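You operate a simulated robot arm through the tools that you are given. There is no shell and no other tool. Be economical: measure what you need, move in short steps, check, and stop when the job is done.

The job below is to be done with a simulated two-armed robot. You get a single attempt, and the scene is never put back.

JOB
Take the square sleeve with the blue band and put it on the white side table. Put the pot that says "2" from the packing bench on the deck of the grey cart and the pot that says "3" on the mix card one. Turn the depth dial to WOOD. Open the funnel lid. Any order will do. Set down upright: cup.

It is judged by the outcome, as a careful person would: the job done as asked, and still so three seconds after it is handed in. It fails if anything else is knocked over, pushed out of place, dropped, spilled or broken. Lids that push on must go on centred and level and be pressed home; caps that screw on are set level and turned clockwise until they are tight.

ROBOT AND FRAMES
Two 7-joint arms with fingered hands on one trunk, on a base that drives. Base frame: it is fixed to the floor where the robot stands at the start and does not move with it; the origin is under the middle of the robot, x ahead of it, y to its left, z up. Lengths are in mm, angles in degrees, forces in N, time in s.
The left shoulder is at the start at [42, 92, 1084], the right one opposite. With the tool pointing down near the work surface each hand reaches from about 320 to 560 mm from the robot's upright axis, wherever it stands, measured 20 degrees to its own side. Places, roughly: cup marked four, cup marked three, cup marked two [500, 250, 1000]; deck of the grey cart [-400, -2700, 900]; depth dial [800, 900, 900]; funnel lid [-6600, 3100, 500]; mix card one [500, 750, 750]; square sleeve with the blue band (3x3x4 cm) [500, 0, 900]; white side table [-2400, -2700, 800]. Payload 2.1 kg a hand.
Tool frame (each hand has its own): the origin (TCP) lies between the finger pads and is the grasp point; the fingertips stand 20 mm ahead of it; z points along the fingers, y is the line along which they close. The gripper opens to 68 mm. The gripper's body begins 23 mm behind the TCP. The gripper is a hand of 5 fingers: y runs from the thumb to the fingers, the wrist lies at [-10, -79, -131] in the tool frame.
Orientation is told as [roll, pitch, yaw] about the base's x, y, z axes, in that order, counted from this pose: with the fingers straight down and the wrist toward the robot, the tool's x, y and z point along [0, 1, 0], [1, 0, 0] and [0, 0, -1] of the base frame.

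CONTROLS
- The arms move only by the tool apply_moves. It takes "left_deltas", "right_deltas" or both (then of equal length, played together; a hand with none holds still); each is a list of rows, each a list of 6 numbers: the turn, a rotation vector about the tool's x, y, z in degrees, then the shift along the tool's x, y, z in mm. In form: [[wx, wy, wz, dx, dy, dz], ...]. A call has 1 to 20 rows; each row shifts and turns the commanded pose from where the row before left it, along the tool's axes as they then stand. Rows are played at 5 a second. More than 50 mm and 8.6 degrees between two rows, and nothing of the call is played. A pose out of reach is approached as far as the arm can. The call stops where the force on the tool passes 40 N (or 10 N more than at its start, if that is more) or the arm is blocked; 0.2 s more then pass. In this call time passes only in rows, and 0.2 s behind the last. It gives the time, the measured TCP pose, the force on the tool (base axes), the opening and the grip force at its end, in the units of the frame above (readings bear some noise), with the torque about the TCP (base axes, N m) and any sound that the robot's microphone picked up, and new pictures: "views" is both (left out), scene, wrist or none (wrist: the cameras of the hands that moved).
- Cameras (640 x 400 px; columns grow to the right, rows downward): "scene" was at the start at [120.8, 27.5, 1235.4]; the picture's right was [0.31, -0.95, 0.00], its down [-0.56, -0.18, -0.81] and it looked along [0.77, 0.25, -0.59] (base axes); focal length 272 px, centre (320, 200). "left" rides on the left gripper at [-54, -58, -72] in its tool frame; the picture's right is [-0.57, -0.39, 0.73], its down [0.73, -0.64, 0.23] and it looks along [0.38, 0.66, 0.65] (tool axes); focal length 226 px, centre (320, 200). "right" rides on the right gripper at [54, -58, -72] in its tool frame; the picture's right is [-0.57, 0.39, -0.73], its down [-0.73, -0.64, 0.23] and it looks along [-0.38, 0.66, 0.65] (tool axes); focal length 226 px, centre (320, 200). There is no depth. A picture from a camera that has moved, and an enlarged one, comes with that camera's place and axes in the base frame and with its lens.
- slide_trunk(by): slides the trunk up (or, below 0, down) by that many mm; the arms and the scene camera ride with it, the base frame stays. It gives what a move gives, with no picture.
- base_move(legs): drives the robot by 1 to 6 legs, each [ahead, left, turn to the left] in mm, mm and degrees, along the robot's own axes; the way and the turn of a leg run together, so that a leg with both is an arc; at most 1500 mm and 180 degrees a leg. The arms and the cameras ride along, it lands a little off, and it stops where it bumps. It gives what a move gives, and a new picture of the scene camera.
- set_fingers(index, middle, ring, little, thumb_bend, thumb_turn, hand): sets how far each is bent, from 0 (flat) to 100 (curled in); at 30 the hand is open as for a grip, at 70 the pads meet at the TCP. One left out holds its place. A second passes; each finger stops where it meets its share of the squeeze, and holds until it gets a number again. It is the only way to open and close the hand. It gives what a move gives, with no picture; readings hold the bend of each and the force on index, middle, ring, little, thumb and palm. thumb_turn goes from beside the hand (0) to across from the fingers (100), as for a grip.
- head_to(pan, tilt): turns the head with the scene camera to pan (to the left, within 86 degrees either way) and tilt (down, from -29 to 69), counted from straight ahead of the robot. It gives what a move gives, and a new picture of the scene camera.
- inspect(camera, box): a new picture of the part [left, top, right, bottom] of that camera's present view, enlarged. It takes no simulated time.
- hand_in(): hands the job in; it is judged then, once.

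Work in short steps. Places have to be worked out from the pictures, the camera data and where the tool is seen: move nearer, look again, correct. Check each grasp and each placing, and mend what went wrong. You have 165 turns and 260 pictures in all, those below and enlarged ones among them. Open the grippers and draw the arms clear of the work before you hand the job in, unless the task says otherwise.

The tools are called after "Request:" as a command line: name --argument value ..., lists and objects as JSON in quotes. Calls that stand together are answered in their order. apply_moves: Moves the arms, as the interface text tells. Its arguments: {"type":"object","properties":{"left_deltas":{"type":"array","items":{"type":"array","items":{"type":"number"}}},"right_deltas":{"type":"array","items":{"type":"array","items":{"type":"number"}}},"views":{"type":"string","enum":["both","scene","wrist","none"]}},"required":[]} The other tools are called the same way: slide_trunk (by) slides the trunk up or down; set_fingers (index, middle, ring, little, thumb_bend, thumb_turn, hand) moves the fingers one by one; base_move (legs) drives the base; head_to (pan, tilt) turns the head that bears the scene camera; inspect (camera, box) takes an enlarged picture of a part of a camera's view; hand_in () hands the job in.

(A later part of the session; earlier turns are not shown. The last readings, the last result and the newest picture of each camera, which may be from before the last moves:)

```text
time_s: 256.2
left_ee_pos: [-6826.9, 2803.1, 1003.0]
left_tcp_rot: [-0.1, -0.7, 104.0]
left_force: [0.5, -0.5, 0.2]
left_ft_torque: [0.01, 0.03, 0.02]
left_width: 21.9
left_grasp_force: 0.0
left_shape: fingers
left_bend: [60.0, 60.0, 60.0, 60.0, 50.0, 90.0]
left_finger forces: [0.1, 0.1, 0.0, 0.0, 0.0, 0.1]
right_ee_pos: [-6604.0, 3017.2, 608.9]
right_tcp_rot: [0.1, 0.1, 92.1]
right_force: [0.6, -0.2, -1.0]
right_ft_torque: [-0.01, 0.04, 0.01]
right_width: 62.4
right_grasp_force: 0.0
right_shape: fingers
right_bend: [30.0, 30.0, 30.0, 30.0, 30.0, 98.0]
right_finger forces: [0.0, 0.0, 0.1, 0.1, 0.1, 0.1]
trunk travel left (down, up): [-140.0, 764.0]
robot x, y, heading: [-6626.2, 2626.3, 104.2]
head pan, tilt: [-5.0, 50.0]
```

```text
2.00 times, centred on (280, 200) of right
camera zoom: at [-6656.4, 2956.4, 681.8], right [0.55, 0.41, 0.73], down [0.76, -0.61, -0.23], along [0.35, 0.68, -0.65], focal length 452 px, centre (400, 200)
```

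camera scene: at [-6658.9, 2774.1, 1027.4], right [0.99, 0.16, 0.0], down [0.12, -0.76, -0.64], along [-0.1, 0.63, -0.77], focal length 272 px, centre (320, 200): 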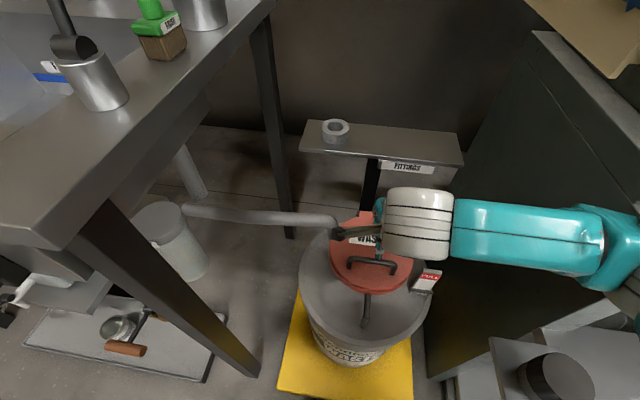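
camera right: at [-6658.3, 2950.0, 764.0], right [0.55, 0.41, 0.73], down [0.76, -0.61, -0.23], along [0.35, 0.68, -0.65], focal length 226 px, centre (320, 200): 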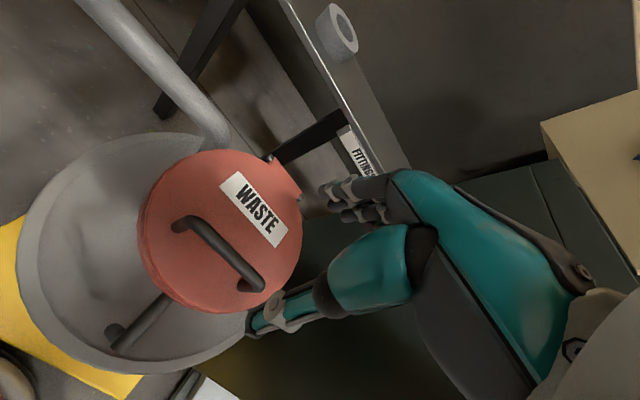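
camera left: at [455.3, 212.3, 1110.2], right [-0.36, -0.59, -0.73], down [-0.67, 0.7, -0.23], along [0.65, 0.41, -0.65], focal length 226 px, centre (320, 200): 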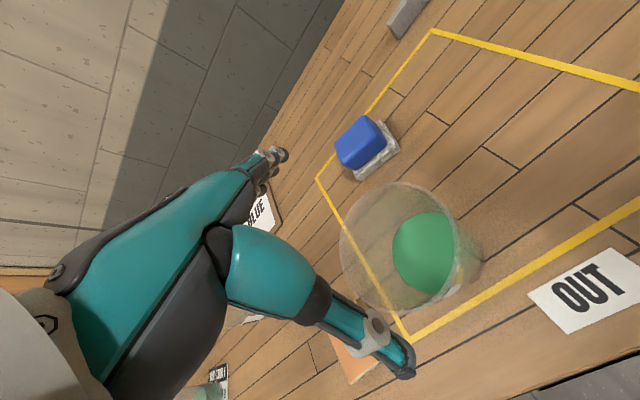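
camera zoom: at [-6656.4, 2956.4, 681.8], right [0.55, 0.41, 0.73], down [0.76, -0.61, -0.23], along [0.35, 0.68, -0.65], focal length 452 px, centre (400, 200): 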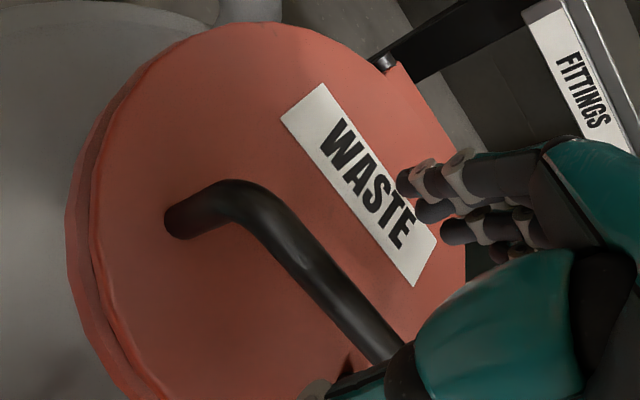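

The bar is lined up between thumb and fingers. Down 27 mm in small steps.

Request:
apply_moves --right_deltas '[[0, 0, 0, 0, 0, 9], [0, 0, 0, 0, 0, 9], [0, 0, 0, 0, 0, 8]]' --views "none"

Request:
inspect --camera "right" --box '[120, 100, 440, 300]'

Request:
inspect --camera "scene" --box '[310, 180, 470, 280]'

```text
time_s: 257.0
left_ee_pos: [-6825.4, 2803.8, 1000.8]
left_tcp_rot: [-0.2, -0.7, 104.1]
left_force: [-0.5, 0.3, -0.6]
left_ft_torque: [0.03, -0.04, 0.01]
left_width: 21.7
left_grasp_force: 0.0
left_shape: fingers
left_bend: [60.0, 60.0, 60.0, 60.0, 50.0, 90.0]
left_finger forces: [0.0, 0.0, 0.0, 0.1, 0.0, 0.1]
right_ee_pos: [-6603.3, 3016.6, 583.1]
right_tcp_rot: [0.2, 0.0, 92.2]
right_force: [-0.6, 0.1, 0.0]
right_ft_torque: [-0.03, 0.03, 0.01]
right_width: 62.4
right_grasp_force: 0.0
right_shape: fingers
right_bend: [30.0, 30.0, 30.0, 30.0, 30.0, 98.0]
right_finger forces: [0.0, 0.1, 0.0, 0.1, 0.0, 0.1]
trunk travel left (down, up): [-140.0, 764.0]
robot x, y, heading: [-6627.0, 2626.9, 104.0]
head pan, tilt: [-5.0, 50.0]
```

```text
2.00 times, centred on (280, 200) of right
camera zoom: at [-6655.1, 2956.0, 656.0], right [0.55, 0.41, 0.73], down [0.76, -0.61, -0.23], along [0.35, 0.68, -0.65], focal length 452 px, centre (400, 200)
```

zoom: 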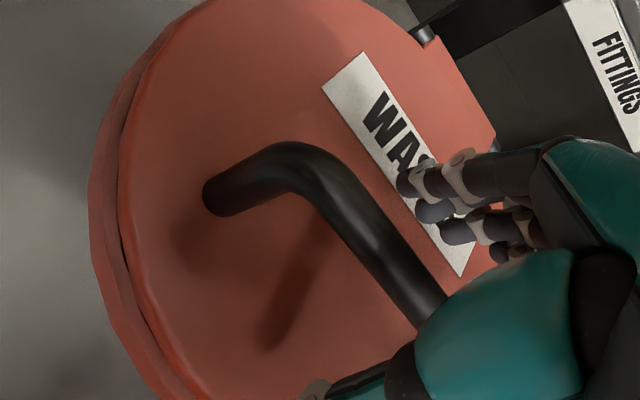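

```text
4.00 times, centred on (390, 230) of scene
camera zoom: at [-6658.8, 2774.1, 1027.4], right [0.99, 0.16, 0.0], down [0.12, -0.76, -0.64], along [-0.1, 0.63, -0.77], focal length 1090 px, centre (40, 80)
```

zoom: 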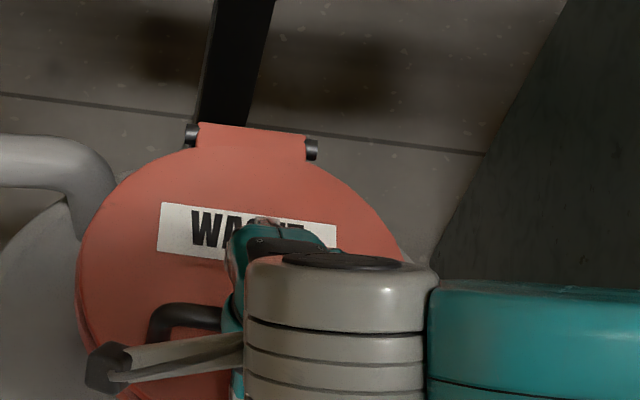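

The bar (z≈586) is at the TCP level. Close the fingers around it.

Request:
set_fingers --hand "right" --index 75 --middle 75 --ring 75 --little 60 --thumb_bend 72

Request:
inspect --camera "right" --box '[120, 100, 440, 300]'

```text
time_s: 258.0
left_ee_pos: [-6825.8, 2802.9, 1001.8]
left_tcp_rot: [-0.3, -0.8, 104.1]
left_force: [0.5, 0.4, -0.5]
left_ft_torque: [-0.01, -0.02, -0.01]
left_width: 21.9
left_grasp_force: 0.1
left_shape: fingers
left_bend: [60.0, 60.0, 60.0, 60.0, 50.0, 90.0]
left_finger forces: [0.1, 0.1, 0.1, 0.0, 0.2, 0.1]
right_ee_pos: [-6602.8, 3017.2, 584.0]
right_tcp_rot: [0.1, 0.0, 92.1]
right_force: [0.7, 1.4, -0.6]
right_ft_torque: [0.01, 0.04, 0.01]
right_width: 0.0
right_grasp_force: 0.6
right_shape: fingers
right_bend: [74.0, 75.0, 74.0, 60.0, 71.0, 100.0]
right_finger forces: [0.1, 0.1, 1.2, 0.0, 0.0, 0.0]
trunk travel left (down, up): [-140.0, 764.0]
robot x, y, heading: [-6626.8, 2626.4, 104.3]
head pan, tilt: [-5.0, 50.0]
```

```text
2.00 times, centred on (280, 200) of right
camera zoom: at [-6655.2, 2956.1, 656.1], right [0.55, 0.41, 0.73], down [0.76, -0.61, -0.23], along [0.35, 0.68, -0.65], focal length 452 px, centre (400, 200)
```

zoom: 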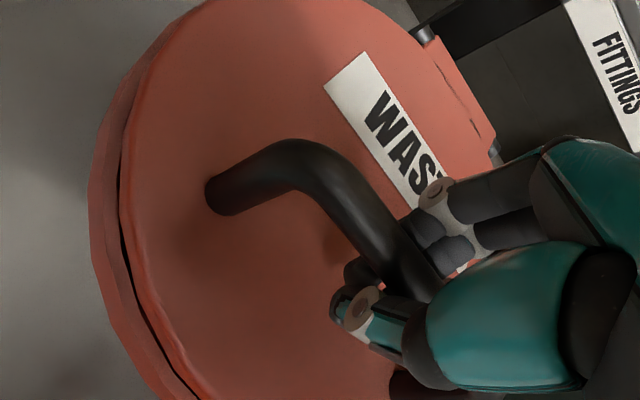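

The fingers enclose the bar. I lift along the hinge arc, about 20° first, and watch forces.

Request:
apply_moves --right_deltas '[[0, 0, 0, 0, 2.5, -9], [0, 0, 0, 0, 3.5, -9], [0, 0, 0, 0, 4.5, -9], [0, 0, 0, 0, 5, -8.5]]' --views "wrist"

Request:
inspect --camera "scene" --box '[280, 170, 440, 270]'

```text
time_s: 259.0
left_ee_pos: [-6825.9, 2803.9, 1002.0]
left_tcp_rot: [-0.1, -0.6, 104.2]
left_force: [0.0, 0.6, -0.9]
left_ft_torque: [-0.01, -0.01, 0.0]
left_width: 21.8
left_grasp_force: 0.1
left_shape: fingers
left_bend: [60.0, 60.0, 60.0, 60.0, 50.0, 90.0]
left_finger forces: [0.0, 0.0, 0.0, 0.0, 0.1, 0.1]
right_ee_pos: [-6603.1, 3031.7, 620.1]
right_tcp_rot: [0.1, 0.1, 92.2]
right_force: [0.6, 2.4, -1.6]
right_ft_torque: [0.01, 0.04, -0.01]
right_width: 0.0
right_grasp_force: 2.1
right_shape: fingers
right_bend: [74.0, 75.0, 74.0, 60.0, 71.0, 100.0]
right_finger forces: [1.5, 0.1, 1.9, 0.0, 0.1, 0.1]
trunk travel left (down, up): [-140.0, 764.0]
robot x, y, heading: [-6629.1, 2629.0, 104.0]
head pan, tilt: [-5.0, 50.0]
camera right: at [-6655.6, 2971.5, 690.8], right [0.55, 0.41, 0.73], down [0.76, -0.61, -0.23], along [0.35, 0.68, -0.65], focal length 226 px, centre (320, 200)
```

right: 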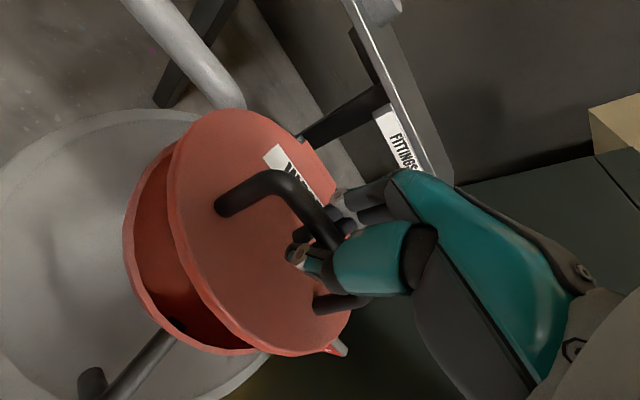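

```text
4.00 times, centred on (360, 220) of scene
camera zoom: at [-6658.8, 2774.5, 1027.3], right [0.99, 0.16, 0.0], down [0.12, -0.76, -0.64], along [-0.1, 0.63, -0.77], focal length 1090 px, centre (160, 120)
```

zoom: 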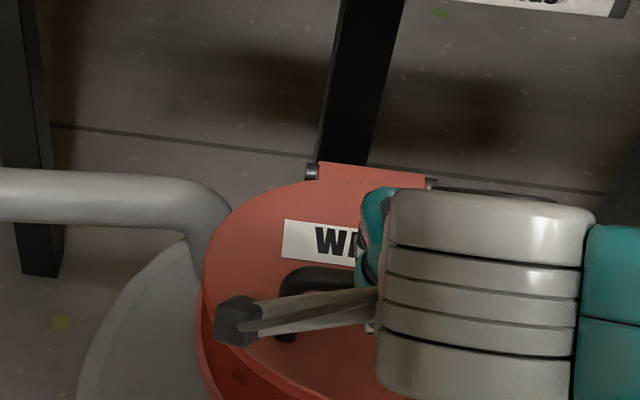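

The lid opens (~25°) with little force. I lower halfway back to see if the hinge holds the lid by friction.

Request:
apply_moves --right_deltas '[[0, 0, 0, 0, -5, 8.5], [0, 0, 0, 0, -4.5, 9]]' --views "wrist"

```text
time_s: 259.6
left_ee_pos: [-6826.6, 2805.1, 1001.3]
left_tcp_rot: [-0.2, -0.7, 104.1]
left_force: [-1.3, 0.1, -0.3]
left_ft_torque: [-0.01, -0.03, 0.03]
left_width: 21.6
left_grasp_force: 0.0
left_shape: fingers
left_bend: [60.0, 60.0, 60.0, 60.0, 50.0, 90.0]
left_finger forces: [0.0, 0.1, 0.0, 0.0, 0.0, 0.0]
right_ee_pos: [-6603.6, 3022.5, 601.2]
right_tcp_rot: [0.2, 0.1, 92.2]
right_force: [-0.5, 3.0, -1.6]
right_ft_torque: [0.0, -0.01, 0.02]
right_width: 0.0
right_grasp_force: 0.8
right_shape: fingers
right_bend: [74.0, 75.0, 74.0, 60.0, 71.0, 100.0]
right_finger forces: [1.2, 0.0, 1.6, 0.0, 0.0, 0.1]
trunk travel left (down, up): [-140.0, 764.0]
robot x, y, heading: [-6626.6, 2625.6, 104.5]
head pan, tilt: [-5.0, 50.0]
camera right: at [-6655.1, 2961.7, 674.1], right [0.55, 0.41, 0.73], down [0.76, -0.61, -0.23], along [0.35, 0.68, -0.65], focal length 226 px, centre (320, 200)
```

right: 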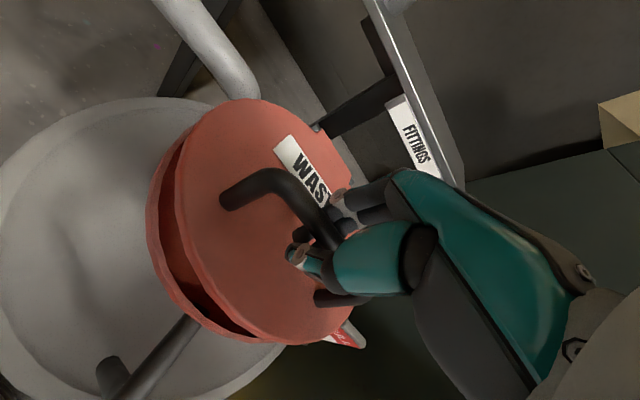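

The lid falls with gravity, so it must go past vertical. Plan: left hand as a prop in front of the part-open lid, then the right hand pushes it over. I lower the lid, let go, and rise.

Request:
apply_moves --right_deltas '[[0, 0, 0, 0, -3.5, 9], [0, 0, 0, 0, -2.5, 8]]' --views "none"

Request:
set_fingers --hand "right" --index 25 --middle 25 --ring 25 --little 25 --thumb_bend 25

Request:
apply_moves --right_deltas '[[0, 0, 0, 0, 0, -30], [0, 0, 0, 0, 0, -40], [0, 0, 0, 0, -20, -40]]' --views "none"

Request:
base_move --legs '[[0, 0, -6], [60, -8, 0]]'

```text
time_s: 260.2
left_ee_pos: [-6827.6, 2804.2, 1000.7]
left_tcp_rot: [-0.2, -0.7, 104.1]
left_force: [-0.5, 0.8, -0.9]
left_ft_torque: [-0.01, -0.01, -0.01]
left_width: 21.4
left_grasp_force: 0.1
left_shape: fingers
left_bend: [60.0, 60.0, 60.0, 60.0, 50.0, 90.0]
left_finger forces: [0.1, 0.0, 0.0, 0.1, 0.0, 0.0]
right_ee_pos: [-6602.5, 3016.9, 584.8]
right_tcp_rot: [0.1, 0.0, 92.1]
right_force: [-0.7, -0.7, -0.3]
right_ft_torque: [0.03, 0.02, -0.01]
right_width: 0.1
right_grasp_force: 0.1
right_shape: fingers
right_bend: [74.0, 75.0, 75.0, 60.0, 71.0, 100.0]
right_finger forces: [0.0, 0.1, 0.0, 0.0, 0.0, 0.0]
trunk travel left (down, up): [-140.0, 764.0]
robot x, y, heading: [-6628.6, 2629.0, 104.1]
head pan, tilt: [-5.0, 50.0]
```

```text
time_s: 261.2
left_ee_pos: [-6827.2, 2803.5, 1001.4]
left_tcp_rot: [-0.2, -0.7, 104.1]
left_force: [0.5, 0.5, 0.0]
left_ft_torque: [0.0, -0.02, 0.03]
left_width: 21.7
left_grasp_force: 0.0
left_shape: fingers
left_bend: [60.0, 60.0, 60.0, 60.0, 50.0, 90.0]
left_finger forces: [0.0, 0.1, 0.0, 0.0, 0.0, 0.1]
right_ee_pos: [-6602.0, 3015.8, 584.4]
right_tcp_rot: [0.2, -0.1, 92.1]
right_force: [0.0, 0.5, -0.3]
right_ft_torque: [0.02, 0.02, 0.01]
right_width: 69.7
right_grasp_force: 0.1
right_shape: fingers
right_bend: [25.0, 25.0, 25.0, 25.0, 25.0, 97.0]
right_finger forces: [0.0, 0.1, 0.0, 0.0, 0.0, 0.0]
trunk travel left (down, up): [-140.0, 764.0]
robot x, y, heading: [-6623.7, 2623.8, 104.4]
head pan, tilt: [-5.0, 50.0]
```

```text
time_s: 262.0
left_ee_pos: [-6826.6, 2803.5, 1001.9]
left_tcp_rot: [-0.3, -0.7, 104.0]
left_force: [0.1, -0.2, 0.9]
left_ft_torque: [0.0, 0.02, -0.02]
left_width: 21.7
left_grasp_force: 0.1
left_shape: fingers
left_bend: [60.0, 60.0, 60.0, 60.0, 50.0, 90.0]
left_finger forces: [0.1, 0.0, 0.1, 0.0, 0.0, 0.1]
right_ee_pos: [-6600.9, 2995.3, 695.2]
right_tcp_rot: [0.1, 0.1, 92.1]
right_force: [0.4, 0.2, 0.2]
right_ft_torque: [0.0, -0.01, 0.01]
right_width: 69.9
right_grasp_force: 0.1
right_shape: fingers
right_bend: [25.0, 25.0, 25.0, 25.0, 25.0, 97.0]
right_finger forces: [0.0, 0.0, 0.0, 0.0, 0.0, 0.0]
trunk travel left (down, up): [-140.0, 764.0]
robot x, y, heading: [-6625.7, 2628.6, 104.4]
head pan, tilt: [-5.0, 50.0]
```

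```text
time_s: 263.5
left_ee_pos: [-6806.7, 2840.2, 1002.1]
left_tcp_rot: [-0.2, -0.7, 98.0]
left_force: [-0.2, 0.7, 0.5]
left_ft_torque: [-0.07, 0.01, 0.05]
left_width: 21.6
left_grasp_force: 0.1
left_shape: fingers
left_bend: [60.0, 60.0, 60.0, 60.0, 50.0, 90.0]
left_finger forces: [0.1, 0.0, 0.1, 0.0, 0.1, 0.1]
right_ee_pos: [-6563.1, 3007.2, 696.1]
right_tcp_rot: [0.0, -0.1, 86.2]
right_force: [0.4, 0.0, -0.4]
right_ft_torque: [-0.03, 0.01, 0.0]
right_width: 70.0
right_grasp_force: 0.0
right_shape: fingers
right_bend: [25.0, 25.0, 25.0, 25.0, 25.0, 97.0]
right_finger forces: [0.1, 0.0, 0.0, 0.1, 0.0, 0.0]
trunk travel left (down, up): [-140.0, 764.0]
robot x, y, heading: [-6626.5, 2643.4, 98.4]
head pan, tilt: [-5.0, 50.0]
camera scene: at [-6642.7, 2792.8, 1027.6], right [1.0, 0.06, 0.0], down [0.04, -0.76, -0.64], along [-0.04, 0.64, -0.77], focal length 272 px, centre (320, 200)
```

scene: 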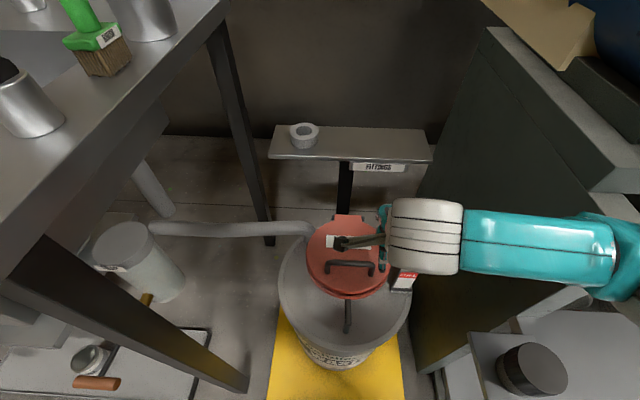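

I bring the left hand, turned 40° clockwise, to a waiting spot in front-left of the lid.

Request:
apply_moves --left_deltas '[[0, 0, 8, 0, 0, 0], [0, 0, 8, 0, 0, 0], [0, 0, 8, 0, 0, 0], [0, 0, 8, 0, 0, 0], [0, 0, 8, 0, 0, 0], [0, 0, 0, -7.6, 20.8, 40], [0, 0, 0, -7.6, 20.8, 40], [0, 0, 0, -7.6, 20.8, 40], [0, 0, 0, -7.6, 20.8, 40], [0, 0, 0, -7.6, 20.8, 40], [0, 0, 0, -7.6, 20.8, 40], [0, 0, 0, -7.6, 20.8, 40]]' --views "scene"

```text
time_s: 266.1
left_ee_pos: [-6684.2, 2949.8, 730.2]
left_tcp_rot: [0.3, -0.8, 58.3]
left_force: [-0.9, 0.1, 0.3]
left_ft_torque: [0.05, 0.03, -0.02]
left_width: 21.7
left_grasp_force: 0.1
left_shape: fingers
left_bend: [60.0, 60.0, 60.0, 60.0, 50.0, 90.0]
left_finger forces: [0.0, 0.0, 0.0, 0.1, 0.0, 0.0]
left hand out of reach, approached as far as the arm can: row 9
right_ee_pos: [-6563.6, 3008.3, 695.4]
right_tcp_rot: [0.1, 0.0, 86.1]
right_force: [0.1, -0.8, -0.2]
right_ft_torque: [0.01, 0.03, -0.02]
right_width: 69.9
right_grasp_force: 0.1
right_shape: fingers
right_bend: [25.0, 25.0, 25.0, 25.0, 25.0, 97.0]
right_finger forces: [0.1, 0.0, 0.1, 0.1, 0.0, 0.1]
trunk travel left (down, up): [-140.0, 764.0]
robot x, y, heading: [-6624.1, 2640.4, 98.3]
head pan, tilt: [-5.0, 50.0]
camera scene: at [-6643.0, 2792.9, 1027.4], right [1.0, 0.06, 0.0], down [0.04, -0.76, -0.64], along [-0.04, 0.64, -0.77], focal length 272 px, centre (320, 200)
```

scene: 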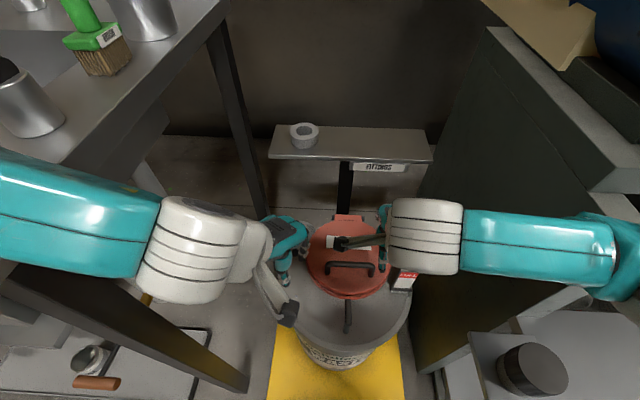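

Left is waiting. The right hand, yawed a bit left to keep its camera clear, goes down on the right part of the bar.

Request:
apply_moves --right_deltas '[[0, 0, -6.5, 0, 0, 0], [0, 0, -6.5, 0, 0, 0], [0, 0, -6, 0, 0, 0], [0, 0, 0, 17, 14, 20], [0, 0, 0, 0, 0, 30], [0, 0, 0, 0, 0, 30], [0, 0, 0, 0, 0, 17], [0, 0, 0, 0, 0, 13]]' --views "wrist"

```text
time_s: 267.9
left_ee_pos: [-6684.5, 2949.4, 729.3]
left_tcp_rot: [0.3, -0.8, 58.3]
left_force: [-0.3, 0.1, -0.5]
left_ft_torque: [-0.01, 0.02, -0.02]
left_width: 21.3
left_grasp_force: 0.2
left_shape: fingers
left_bend: [60.0, 60.0, 60.0, 60.0, 50.0, 90.0]
left_finger forces: [0.0, 0.1, 0.0, 0.0, 0.0, 0.0]
right_ee_pos: [-6583.5, 3017.0, 584.4]
right_tcp_rot: [0.0, -0.1, 105.2]
right_force: [0.7, 0.9, 0.5]
right_ft_torque: [-0.02, -0.05, -0.02]
right_width: 69.9
right_grasp_force: 0.1
right_shape: fingers
right_bend: [25.0, 25.0, 25.0, 25.0, 25.0, 97.0]
right_finger forces: [0.0, 0.0, 0.0, 0.0, 0.0, 0.1]
trunk travel left (down, up): [-140.0, 764.0]
robot x, y, heading: [-6628.0, 2642.9, 98.1]
head pan, tilt: [-5.0, 50.0]
camera right: at [-6620.6, 2946.2, 657.8], right [0.45, 0.52, 0.73], down [0.87, -0.43, -0.23], along [0.19, 0.74, -0.65], focal length 226 px, centre (320, 200)
```

right: 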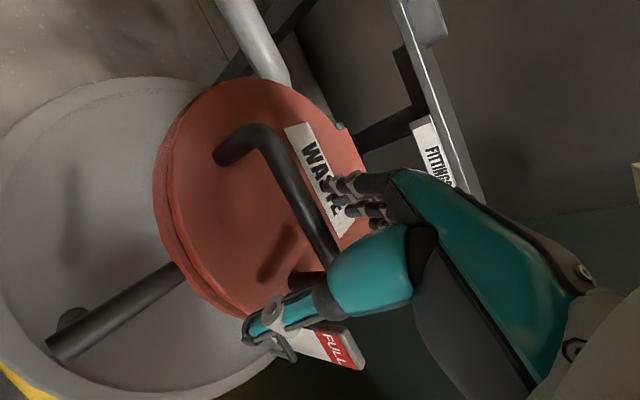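

The bar is between thumb and fingers. Close index, middle and thumb, then lift along the arc to ≈45°.

Request:
set_fingers --hand "right" --index 75 --middle 75 --thumb_bend 72

Request:
apply_moves --right_deltas '[[0, 0, 0, -0.6, 2.4, -9], [0, 0, 0, -0.9, 3.4, -9], [0, 0, 0, -1.1, 4.4, -9], [0, 0, 0, -1.3, 5, -8.5], [0, 0, 0, -1.6, 6, -8.5], [0, 0, 0, -1.8, 7, -8], [0, 0, 0, -2, 7.5, -7], [0, 0, 0, -2, 7.5, -6]]' --views "both"

```text
time_s: 268.9
left_ee_pos: [-6684.7, 2949.5, 729.5]
left_tcp_rot: [0.2, -0.7, 58.2]
left_force: [-0.6, 0.7, 0.0]
left_ft_torque: [-0.01, -0.02, 0.0]
left_width: 21.5
left_grasp_force: 0.0
left_shape: fingers
left_bend: [60.0, 60.0, 60.0, 60.0, 50.0, 90.0]
left_finger forces: [0.1, 0.1, 0.0, 0.0, 0.0, 0.1]
right_ee_pos: [-6583.1, 3015.8, 586.2]
right_tcp_rot: [0.1, 0.0, 105.2]
right_force: [0.0, 0.7, 0.1]
right_ft_torque: [0.02, -0.01, 0.0]
right_width: 0.0
right_grasp_force: 1.2
right_shape: fingers
right_bend: [74.0, 74.0, 25.0, 25.0, 71.0, 100.0]
right_finger forces: [1.3, 0.7, 0.0, 0.0, 0.5, 0.1]
trunk travel left (down, up): [-140.0, 764.0]
robot x, y, heading: [-6629.2, 2641.9, 98.1]
head pan, tilt: [-5.0, 50.0]
```

```text
time_s: 270.7
left_ee_pos: [-6683.8, 2949.8, 728.5]
left_tcp_rot: [0.1, -0.8, 58.3]
left_force: [1.0, -0.1, -0.1]
left_ft_torque: [0.03, -0.01, -0.01]
left_width: 21.3
left_grasp_force: 0.0
left_shape: fingers
left_bend: [60.0, 60.0, 60.0, 60.0, 50.0, 90.0]
left_finger forces: [0.1, 0.0, 0.0, 0.0, 0.0, 0.0]
right_ee_pos: [-6583.6, 3062.4, 650.3]
right_tcp_rot: [0.1, 0.0, 105.2]
right_force: [0.2, 0.5, -0.3]
right_ft_torque: [-0.02, 0.03, -0.01]
right_width: 0.0
right_grasp_force: 0.8
right_shape: fingers
right_bend: [74.0, 75.0, 25.0, 25.0, 71.0, 100.0]
right_finger forces: [1.0, 0.1, 0.1, 0.1, 0.6, 0.0]
trunk travel left (down, up): [-140.0, 764.0]
robot x, y, heading: [-6625.5, 2643.0, 98.1]
head pan, tilt: [-5.0, 50.0]
camera scene: at [-6643.1, 2793.1, 1027.4], right [1.0, 0.06, 0.0], down [0.04, -0.77, -0.64], along [-0.04, 0.64, -0.77], focal length 272 px, centre (320, 200)
camera right: at [-6620.9, 2991.5, 722.3], right [0.45, 0.52, 0.73], down [0.87, -0.43, -0.23], along [0.19, 0.74, -0.65], focal length 226 px, centre (320, 200)
```

scene: 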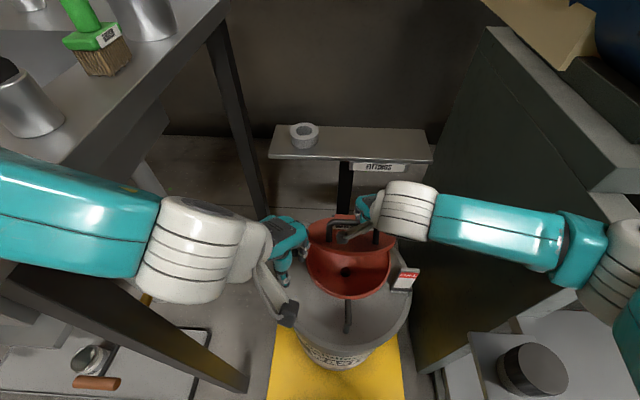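
right: 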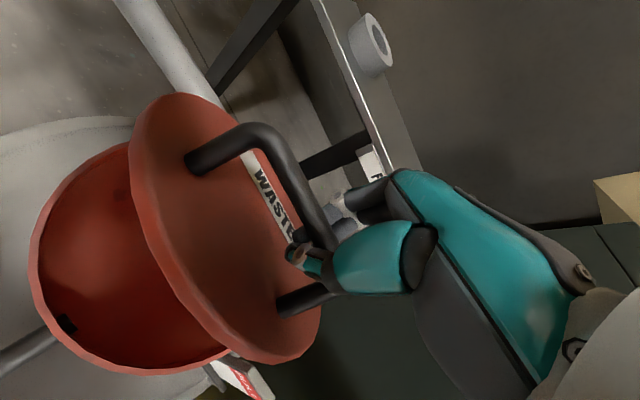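

The lid is at ≈45°. Now the left hand lowers 65 mm and advances toward the lid's front-left edge as a prop.

Request:
apply_moves --left_deltas '[[0, 0, 0, 0, 0, 35], [0, 0, 0, 0, 0, 32], [0, 0, 0, 0, 15, 0], [0, 0, 0, 0, 15, 0], [0, 0, 0, 0, 10, 0]]' --views "both"

```text
time_s: 272.1
left_ee_pos: [-6692.7, 2994.6, 720.9]
left_tcp_rot: [3.1, -6.4, 55.9]
left_force: [0.4, -0.9, 0.2]
left_ft_torque: [0.0, 0.0, -0.01]
left_width: 21.4
left_grasp_force: 0.0
left_shape: fingers
left_bend: [60.0, 60.0, 60.0, 60.0, 50.0, 91.0]
left_finger forces: [0.0, 0.0, 0.0, 0.0, 0.1, 0.0]
left hand out of reach, approached as far as the arm can: row 2, 3, 4, 5
right_ee_pos: [-6588.2, 3057.9, 656.6]
right_tcp_rot: [-0.4, -0.5, 104.8]
right_force: [12.9, 10.0, -14.1]
right_ft_torque: [-0.04, -0.13, -0.13]
right_width: 0.2
right_grasp_force: 8.8
right_shape: fingers
right_bend: [73.0, 73.0, 25.0, 25.0, 71.0, 100.0]
right_finger forces: [10.8, 6.2, 0.0, 0.0, 0.3, 0.0]
trunk travel left (down, up): [-140.0, 764.0]
robot x, y, heading: [-6629.9, 2640.4, 97.3]
head pan, tilt: [-5.0, 50.0]
stopped in row 5 (left hand): the arm was blocked; the commanded pose is now the measured one
camera scene: at [-6588.5, 2799.0, 1032.3], right [1.0, 0.05, -0.06], down [0.0, -0.77, -0.64], along [-0.07, 0.64, -0.77], focal length 272 px, centre (320, 200)
camera left: at [-6678.8, 2907.5, 780.8], right [0.27, -0.54, -0.8], down [-0.96, -0.09, -0.26], along [0.07, 0.83, -0.55], focal length 226 px, centre (320, 200)
```

scene: 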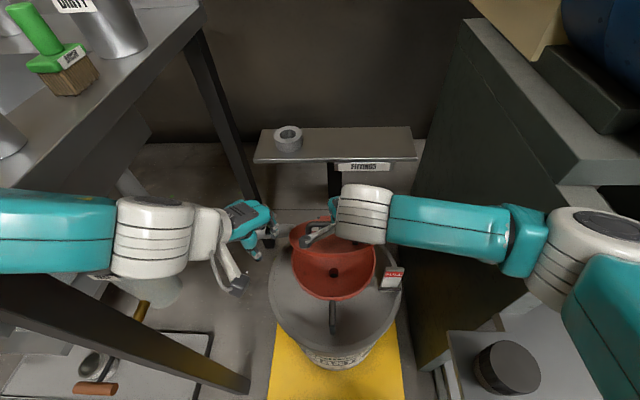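
left: 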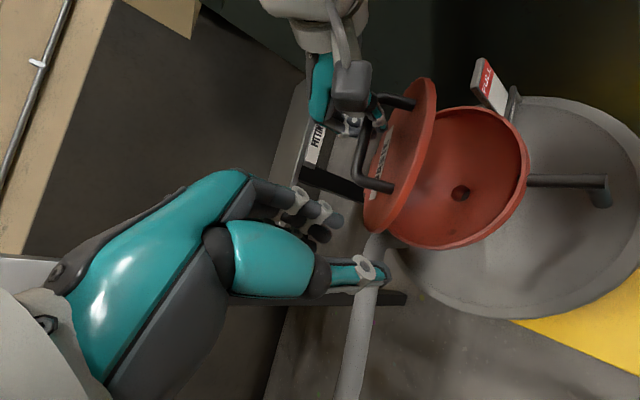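

The left forearm pressed against the sink table and pushed the body. I retreat the left hand at once.

Request:
apply_moves --left_deltas '[[0, 0, 0, 0, -15, -10], [0, 0, 0, 0, -15, -20], [0, 0, 0, 0, -15, -30], [0, 0, 0, 0, -10, -30]]' --views "scene"

```text
time_s: 272.5
left_ee_pos: [-6693.0, 2979.7, 714.7]
left_tcp_rot: [4.7, -6.7, 47.7]
left_force: [0.6, 0.6, 0.1]
left_ft_torque: [0.03, 0.02, 0.02]
left_width: 21.2
left_grasp_force: 0.0
left_shape: fingers
left_bend: [60.0, 60.0, 60.0, 60.0, 50.0, 91.0]
left_finger forces: [0.0, 0.0, 0.0, 0.1, 0.1, 0.0]
right_ee_pos: [-6588.1, 3060.5, 651.5]
right_tcp_rot: [-4.5, -0.2, 100.1]
right_force: [-1.8, 2.8, -2.9]
right_ft_torque: [0.03, 0.04, -0.01]
right_width: 0.0
right_grasp_force: 2.1
right_shape: fingers
right_bend: [74.0, 74.0, 25.0, 25.0, 71.0, 100.0]
right_finger forces: [2.6, 1.8, 0.0, 0.0, 0.0, 0.0]
trunk travel left (down, up): [-140.0, 764.0]
robot x, y, heading: [-6636.9, 2638.5, 96.2]
head pan, tilt: [-5.0, 50.0]
stopped in row 1 (right hand): the arm was blocked; the commanded pose is now the measured one
camera scene: at [-6553.4, 2804.8, 1030.1], right [1.0, 0.01, -0.09], down [-0.05, -0.77, -0.63], along [-0.08, 0.63, -0.77], focal length 272 px, centre (320, 200)
```

scene: 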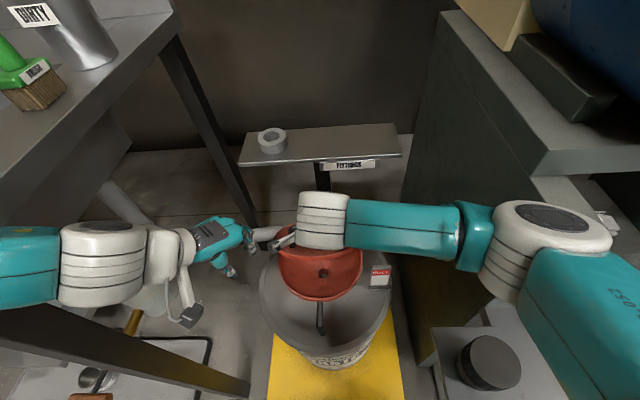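

The forearm rests on the sink edge and the body leans. I lift the left hand straight up in small moves to unload it.

Request:
apply_moves --left_deltas '[[0, 0, 0, 0, 0, -20], [0, 0, 0, 0, 0, -20], [0, 0, 0, 0, 0, -20]]' --views "scene"

```text
time_s: 272.8
left_ee_pos: [-6723.1, 2974.2, 709.6]
left_tcp_rot: [10.3, -4.9, 46.0]
left_force: [0.3, 0.6, 0.0]
left_ft_torque: [-0.02, -0.03, -0.04]
left_width: 21.5
left_grasp_force: 0.1
left_shape: fingers
left_bend: [60.0, 60.0, 60.0, 60.0, 50.0, 91.0]
left_finger forces: [0.0, 0.0, 0.1, 0.1, 0.0, 0.1]
right_ee_pos: [-6565.1, 3064.3, 647.7]
right_tcp_rot: [-12.2, -0.9, 93.4]
right_force: [-7.6, 1.1, 0.1]
right_ft_torque: [0.02, 0.08, -0.02]
right_width: 0.0
right_grasp_force: 5.1
right_shape: fingers
right_bend: [74.0, 75.0, 25.0, 25.0, 71.0, 97.0]
right_finger forces: [0.0, 0.6, 0.1, 0.0, 9.3, 0.1]
trunk travel left (down, up): [-140.0, 764.0]
robot x, y, heading: [-6631.5, 2639.5, 96.0]
head pan, tilt: [-5.0, 50.0]
stopped in row 1 (left hand): the arm was blocked; the commanded pose is now the measured one
camera scene: at [-6518.0, 2804.2, 1029.7], right [0.99, 0.01, -0.12], down [-0.07, -0.77, -0.63], along [-0.11, 0.63, -0.77], focal length 272 px, centre (320, 200)
```

scene: 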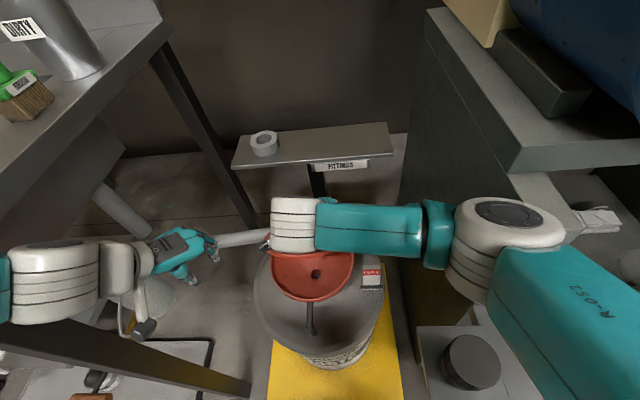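

The body leans; to decouple the hands I release the handle first (the lid just closes).

Request:
set_fingers --hand "right" --index 20 --middle 20 --thumb_bend 15

```text
time_s: 273.2
left_ee_pos: [-6766.7, 2975.5, 704.9]
left_tcp_rot: [18.5, -2.4, 46.8]
left_force: [-1.1, 0.5, -1.0]
left_ft_torque: [-0.01, -0.04, -0.01]
left_width: 21.3
left_grasp_force: 0.0
left_shape: fingers
left_bend: [60.0, 60.0, 60.0, 60.0, 50.0, 91.0]
left_finger forces: [0.0, 0.0, 0.0, 0.0, 0.0, 0.0]
right_ee_pos: [-6544.4, 3061.8, 646.1]
right_tcp_rot: [-20.3, -1.9, 89.9]
right_force: [0.8, 0.1, -0.7]
right_ft_torque: [0.01, 0.05, 0.04]
right_width: 55.0
right_grasp_force: 0.1
right_shape: fingers
right_bend: [36.0, 37.0, 25.0, 25.0, 33.0, 98.0]
right_finger forces: [0.0, 0.1, 0.0, 0.0, 0.0, 0.1]
trunk travel left (down, up): [-140.0, 764.0]
robot x, y, heading: [-6636.1, 2641.1, 96.0]
head pan, tilt: [-5.0, 50.0]
stopped (left hand): the arm was blocked; the commanded pose is now the measured one
```

The body is tipping to the right with the left arm caught. I drive the base right and slightly back, under the lean and away from the sink.

Request:
base_move --legs '[[-40, -200, 0]]'

```text
time_s: 273.9
left_ee_pos: [-6832.3, 2891.7, 648.3]
left_tcp_rot: [16.1, 4.8, 51.6]
left_force: [-1.5, 1.2, 0.7]
left_ft_torque: [-0.04, -0.02, -0.04]
left_width: 21.5
left_grasp_force: 0.1
left_shape: fingers
left_bend: [60.0, 60.0, 60.0, 60.0, 50.0, 91.0]
left_finger forces: [0.0, 0.1, 0.0, 0.0, 0.1, 0.1]
right_ee_pos: [-6547.7, 3026.6, 627.4]
right_tcp_rot: [-35.9, 0.9, 95.6]
right_force: [0.4, 0.6, 0.0]
right_ft_torque: [-0.01, -0.01, -0.02]
right_width: 79.9
right_grasp_force: 0.0
right_shape: fingers
right_bend: [20.0, 20.0, 25.0, 25.0, 15.0, 99.0]
right_finger forces: [0.0, 0.0, 0.0, 0.0, 0.0, 0.1]
trunk travel left (down, up): [-140.0, 764.0]
robot x, y, heading: [-6622.0, 2640.2, 95.0]
head pan, tilt: [-5.0, 50.0]
stopped in leg 1: the robot was blocked; the commanded pose is now the measured one
camera scene: at [-6434.3, 2813.0, 1027.7], right [0.98, 0.0, -0.19], down [-0.12, -0.78, -0.62], along [-0.15, 0.63, -0.76], focal length 272 px, centre (320, 200)
```

scene: 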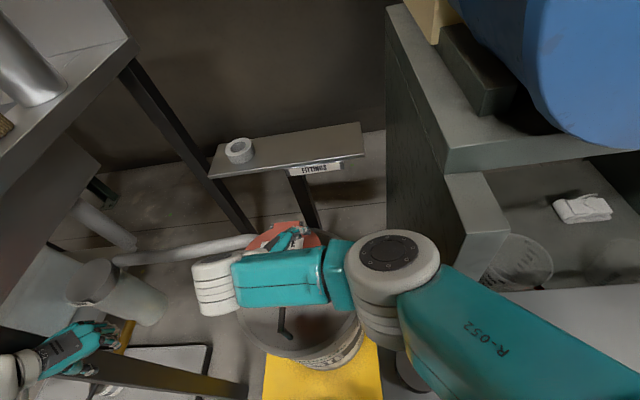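

Blocked sideways. I try backing straight away from the sink and can.

Request:
base_move --legs '[[-150, 0, 0]]'

```text
time_s: 274.6
left_ee_pos: [-6852.6, 2873.1, 663.1]
left_tcp_rot: [19.7, 1.7, 45.9]
left_force: [134.2, 40.7, -32.4]
left_ft_torque: [-2.42, 8.24, 0.18]
left_width: 21.3
left_grasp_force: 75.3
left_shape: fingers
left_bend: [60.0, 60.0, 60.0, 60.0, 50.0, 91.0]
left_finger forces: [0.0, 0.1, 0.0, 0.0, 0.0, 150.5]
right_ee_pos: [-6609.1, 2909.9, 565.6]
right_tcp_rot: [-41.7, 14.0, 125.7]
right_force: [-0.8, 0.3, -0.1]
right_ft_torque: [0.0, -0.02, -0.01]
right_width: 79.9
right_grasp_force: 0.1
right_shape: fingers
right_bend: [20.0, 20.0, 25.0, 25.0, 15.0, 99.0]
right_finger forces: [0.0, 0.1, 0.1, 0.0, 0.1, 0.0]
trunk travel left (down, up): [-140.0, 764.0]
robot x, y, heading: [-6601.3, 2608.8, 98.6]
head pan, tilt: [-5.0, 50.0]
stopped in leg 1: the robot was blocked; the commanded pose is now the measured one
camera scene: at [-6422.3, 2787.9, 1026.9], right [0.98, 0.06, -0.19], down [-0.08, -0.78, -0.62], along [-0.19, 0.62, -0.76], focal length 272 px, centre (320, 200)
```

scene: 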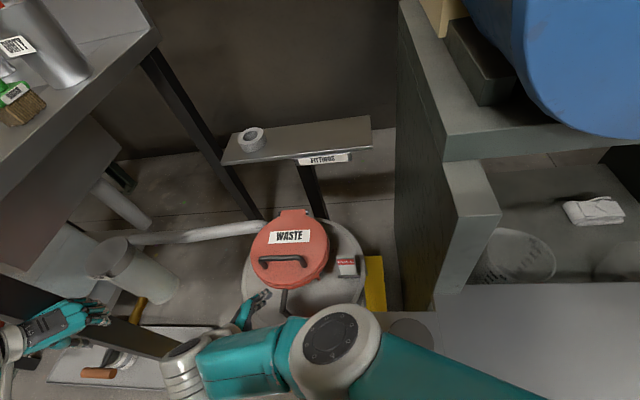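

The left palm presses on the sink leg (150 N), which causes the lean. I move the left hand away from the leg (toward +x, −y).

Request:
apply_moves --left_deltas '[[0, 0, 0, -25, 0, 0], [0, 0, 0, -25, 0, 0], [0, 0, 0, -25, -10, 0]]' --views "scene"

```text
time_s: 274.9
left_ee_pos: [-6934.4, 2799.7, 657.9]
left_tcp_rot: [18.9, -6.8, 53.8]
left_force: [0.3, 5.3, 1.5]
left_ft_torque: [-0.22, -0.01, 0.0]
left_width: 21.2
left_grasp_force: 0.1
left_shape: fingers
left_bend: [60.0, 60.0, 60.0, 60.0, 50.0, 91.0]
left_finger forces: [0.1, 0.0, 0.0, 0.1, 0.0, 0.0]
right_ee_pos: [-6674.3, 2820.9, 510.8]
right_tcp_rot: [-48.4, 25.3, 145.6]
right_force: [-2.8, -1.3, -0.2]
right_ft_torque: [0.1, -0.13, -0.01]
right_width: 79.5
right_grasp_force: 0.0
right_shape: fingers
right_bend: [20.0, 20.0, 25.0, 25.0, 15.0, 99.0]
right_finger forces: [0.0, 0.0, 0.1, 0.0, 0.1, 0.1]
trunk travel left (down, up): [-140.0, 764.0]
robot x, y, heading: [-6595.6, 2560.3, 110.3]
head pan, tilt: [-5.0, 50.0]
stopped in row 1 (left hand): the arm was blocked; the commanded pose is now the measured one
camera scene: at [-6523.1, 2752.0, 1032.1], right [0.96, 0.26, -0.12], down [0.13, -0.77, -0.63], along [-0.26, 0.58, -0.77], focal length 272 px, centre (320, 200)
```

scene: 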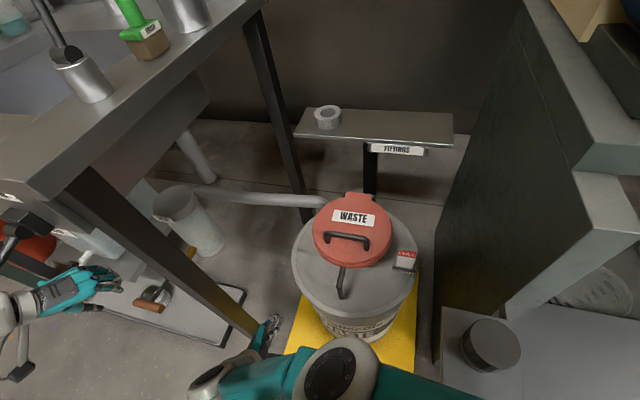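

The left hand is free and the lean is easing. I let it settle while looking.

Request:
head_to --pan 0 --tilt 45

```text
time_s: 275.6
left_ee_pos: [-6985.6, 2773.1, 555.0]
left_tcp_rot: [5.9, 2.8, 50.5]
left_force: [0.8, -3.2, -0.6]
left_ft_torque: [0.1, 0.04, 0.02]
left_width: 21.3
left_grasp_force: 0.1
left_shape: fingers
left_bend: [60.0, 60.0, 60.0, 60.0, 50.0, 91.0]
left_finger forces: [0.0, 0.1, 0.0, 0.1, 0.1, 0.0]
right_ee_pos: [-6719.3, 2881.0, 539.3]
right_tcp_rot: [-51.4, 18.0, 121.7]
right_force: [1.3, -0.2, -0.7]
right_ft_torque: [-0.02, -0.01, -0.03]
right_width: 79.7
right_grasp_force: 0.0
right_shape: fingers
right_bend: [20.0, 20.0, 25.0, 25.0, 15.0, 99.0]
right_finger forces: [0.0, 0.0, 0.1, 0.0, 0.1, 0.1]
trunk travel left (down, up): [-140.0, 764.0]
robot x, y, heading: [-6622.6, 2585.1, 97.6]
head pan, tilt: [0.0, 45.0]
camera scene: at [-6644.7, 2744.0, 1033.6], right [0.99, 0.13, 0.0], down [0.1, -0.7, -0.71], along [-0.09, 0.7, -0.71], focal length 272 px, centre (320, 200)
```

scene: 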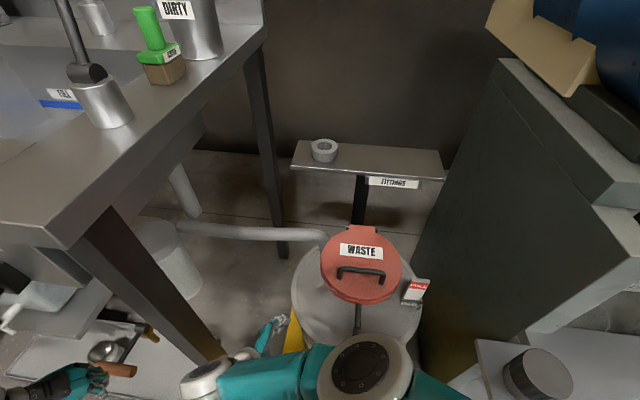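

Upright again, surroundings look intact. I back out 400 mm to clear space and reset the arms.

Request:
base_move --legs '[[-400, 0, 0]]'

Request:
slide_trunk --by 150

Request:
head_to --pan 5 --tilt 40

```text
time_s: 278.1
left_ee_pos: [-6912.4, 2379.0, 557.5]
left_tcp_rot: [5.4, 1.3, 53.6]
left_force: [-0.9, -0.3, -0.5]
left_ft_torque: [0.02, -0.04, 0.0]
left_width: 21.2
left_grasp_force: 0.1
left_shape: fingers
left_bend: [60.0, 60.0, 60.0, 60.0, 50.0, 91.0]
left_finger forces: [0.0, 0.0, 0.0, 0.0, 0.1, 0.0]
right_ee_pos: [-6656.0, 2494.6, 542.7]
right_tcp_rot: [-52.5, 18.6, 125.4]
right_force: [0.5, -0.1, -1.1]
right_ft_torque: [0.03, 0.01, -0.01]
right_width: 79.4
right_grasp_force: 0.0
right_shape: fingers
right_bend: [20.0, 20.0, 25.0, 25.0, 15.0, 99.0]
right_finger forces: [0.0, 0.1, 0.0, 0.0, 0.0, 0.1]
trunk travel left (down, up): [-140.0, 764.0]
robot x, y, heading: [-6527.9, 2212.9, 101.3]
head pan, tilt: [0.0, 45.0]
camera scene: at [-6563.1, 2366.9, 1034.3], right [0.98, 0.2, 0.0], down [0.14, -0.69, -0.71], along [-0.14, 0.69, -0.71], focal length 272 px, centre (320, 200)
```

scene: 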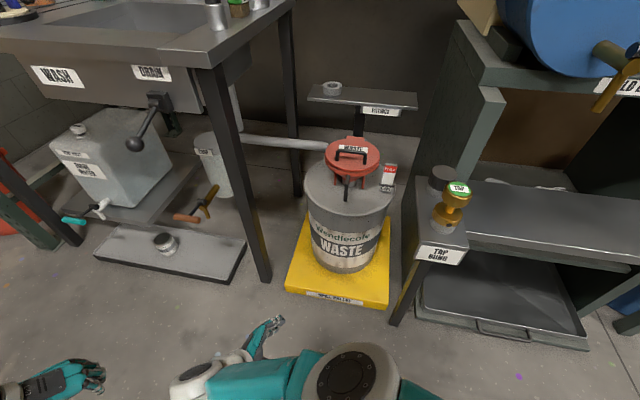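

```text
time_s: 279.8
left_ee_pos: [-6914.3, 2387.6, 727.0]
left_tcp_rot: [9.2, -2.2, 53.5]
left_force: [-0.2, -0.8, 0.0]
left_ft_torque: [-0.01, 0.02, -0.02]
left_width: 21.1
left_grasp_force: 0.1
left_shape: fingers
left_bend: [60.0, 60.0, 60.0, 60.0, 50.0, 91.0]
left_finger forces: [0.0, 0.0, 0.0, 0.0, 0.0, 0.0]
right_ee_pos: [-6656.4, 2506.1, 719.0]
right_tcp_rot: [-54.9, 13.5, 124.7]
right_force: [-0.2, -0.3, 0.4]
right_ft_torque: [-0.02, -0.01, 0.02]
right_width: 79.2
right_grasp_force: 0.0
right_shape: fingers
right_bend: [20.0, 20.0, 25.0, 25.0, 15.0, 99.0]
right_finger forces: [0.0, 0.1, 0.0, 0.0, 0.1, 0.1]
trunk travel left (down, up): [-290.0, 614.0]
robot x, y, heading: [-6529.5, 2211.2, 101.3]
head pan, tilt: [0.0, 45.0]
```

```text
time_s: 280.5
left_ee_pos: [-6915.2, 2387.0, 726.7]
left_tcp_rot: [9.2, -2.3, 53.5]
left_force: [-0.1, -0.4, 0.0]
left_ft_torque: [-0.02, 0.0, 0.04]
left_width: 21.3
left_grasp_force: 0.0
left_shape: fingers
left_bend: [60.0, 60.0, 60.0, 60.0, 50.0, 91.0]
left_finger forces: [0.0, 0.1, 0.0, 0.1, 0.0, 0.0]
right_ee_pos: [-6656.6, 2507.8, 719.4]
right_tcp_rot: [-54.8, 13.4, 124.6]
right_force: [0.4, 0.1, 0.6]
right_ft_torque: [0.0, 0.01, 0.03]
right_width: 79.3
right_grasp_force: 0.1
right_shape: fingers
right_bend: [20.0, 20.0, 25.0, 25.0, 15.0, 99.0]
right_finger forces: [0.1, 0.1, 0.0, 0.0, 0.1, 0.1]
trunk travel left (down, up): [-290.0, 614.0]
robot x, y, heading: [-6530.4, 2213.8, 101.3]
head pan, tilt: [5.0, 40.0]
camera scene: at [-6565.0, 2338.8, 1193.8], right [0.96, 0.28, 0.0], down [0.18, -0.62, -0.77], along [-0.22, 0.73, -0.64], focal length 272 px, centre (320, 200)
```

scene: 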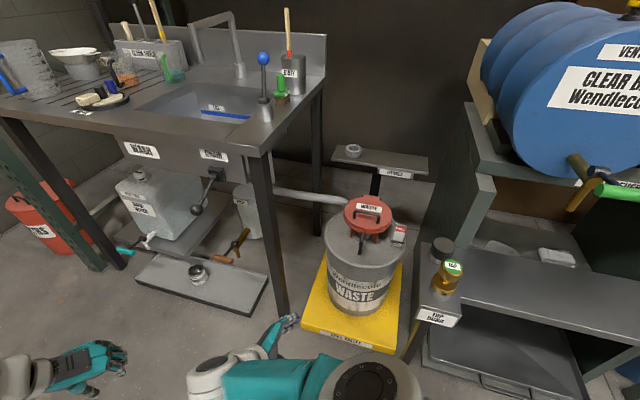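

All intact. I restore both arms: left tucked up and back, right levelled to pointing down.

Request:
apply_moves --left_deltas '[[0, -8, 0, -15.5, 6.8, -40], [0, 0, 0, -15.5, 6.8, -40], [0, 0, 0, -15.5, 6.8, -40], [0, 0, 0, -15.5, 6.8, -40], [0, 0, 0, -15.5, 6.8, -40], [0, 0, 0, -15.5, 6.8, -40], [0, 0, 0, -15.5, 6.8, -40], [0, 0, 0, -15.5, 6.8, -40], [0, 0, -7.5, 0, 0, 0], [0, 0, -7.5, 0, 0, 0], [0, 0, -7.5, 0, 0, 0], [0, 0, -7.5, 0, 0, 0], [0, 0, -7.5, 0, 0, 0], [0, 0, -7.5, 0, 0, 0]]' --right_deltas '[[0, 7.83, 0, 0, 0, 0], [0, 7.83, 0, 0, 0, 0], [0, 7.83, 0, 0, 0, 0], [0, 7.83, 0, 0, 0, 0], [0, 7.83, 0, 0, 0, 0], [0, 7.83, 0, 0, 0, 0], [0, 7.83, 0, 0, 0, 0], [-6.7, 0, 0, 0, 0, 0], [-6.7, 0, 0, 0, 0, 0], [0, 0, 6.5, 0, 0, 0], [0, 0, 6.5, 0, 0, 0], [0, 0, 6.5, 0, 0, 0], [0, 0, 0, 0, 0, -30], [0, 0, 0, 0, 0, -30]]' --views "scene"

```text
time_s: 283.5
left_ee_pos: [-6847.1, 2339.0, 986.7]
left_tcp_rot: [-1.4, -3.1, 95.7]
left_force: [-0.2, 0.4, 0.1]
left_ft_torque: [-0.03, 0.0, 0.02]
left_width: 21.3
left_grasp_force: 0.0
left_shape: fingers
left_bend: [60.0, 60.0, 60.0, 60.0, 50.0, 91.0]
left_finger forces: [0.1, 0.0, 0.0, 0.0, 0.1, 0.1]
left hand out of reach, approached as far as the arm can: row 12, 13, 14
right_ee_pos: [-6656.9, 2507.3, 778.5]
right_tcp_rot: [-0.2, 0.1, 105.2]
right_force: [0.3, -0.3, -0.1]
right_ft_torque: [-0.01, 0.04, 0.02]
right_width: 79.6
right_grasp_force: 0.0
right_shape: fingers
right_bend: [20.0, 20.0, 25.0, 25.0, 15.0, 99.0]
right_finger forces: [0.0, 0.1, 0.1, 0.1, 0.0, 0.1]
trunk travel left (down, up): [-290.0, 614.0]
robot x, y, heading: [-6528.6, 2214.9, 101.4]
head pan, tilt: [5.0, 40.0]
camera scene: at [-6565.1, 2338.7, 1193.9], right [0.96, 0.28, 0.0], down [0.18, -0.62, -0.77], along [-0.22, 0.73, -0.64], focal length 272 px, centre (320, 200)
```

scene: 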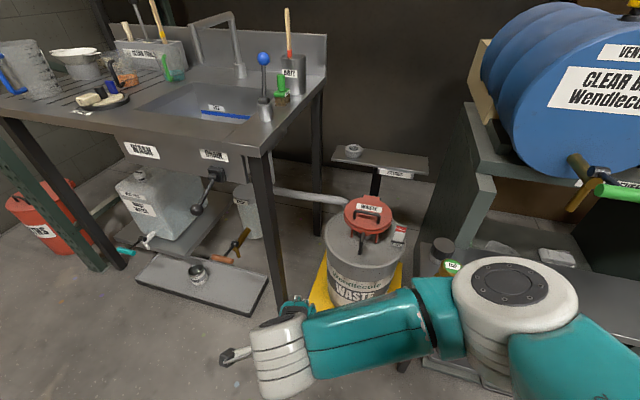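

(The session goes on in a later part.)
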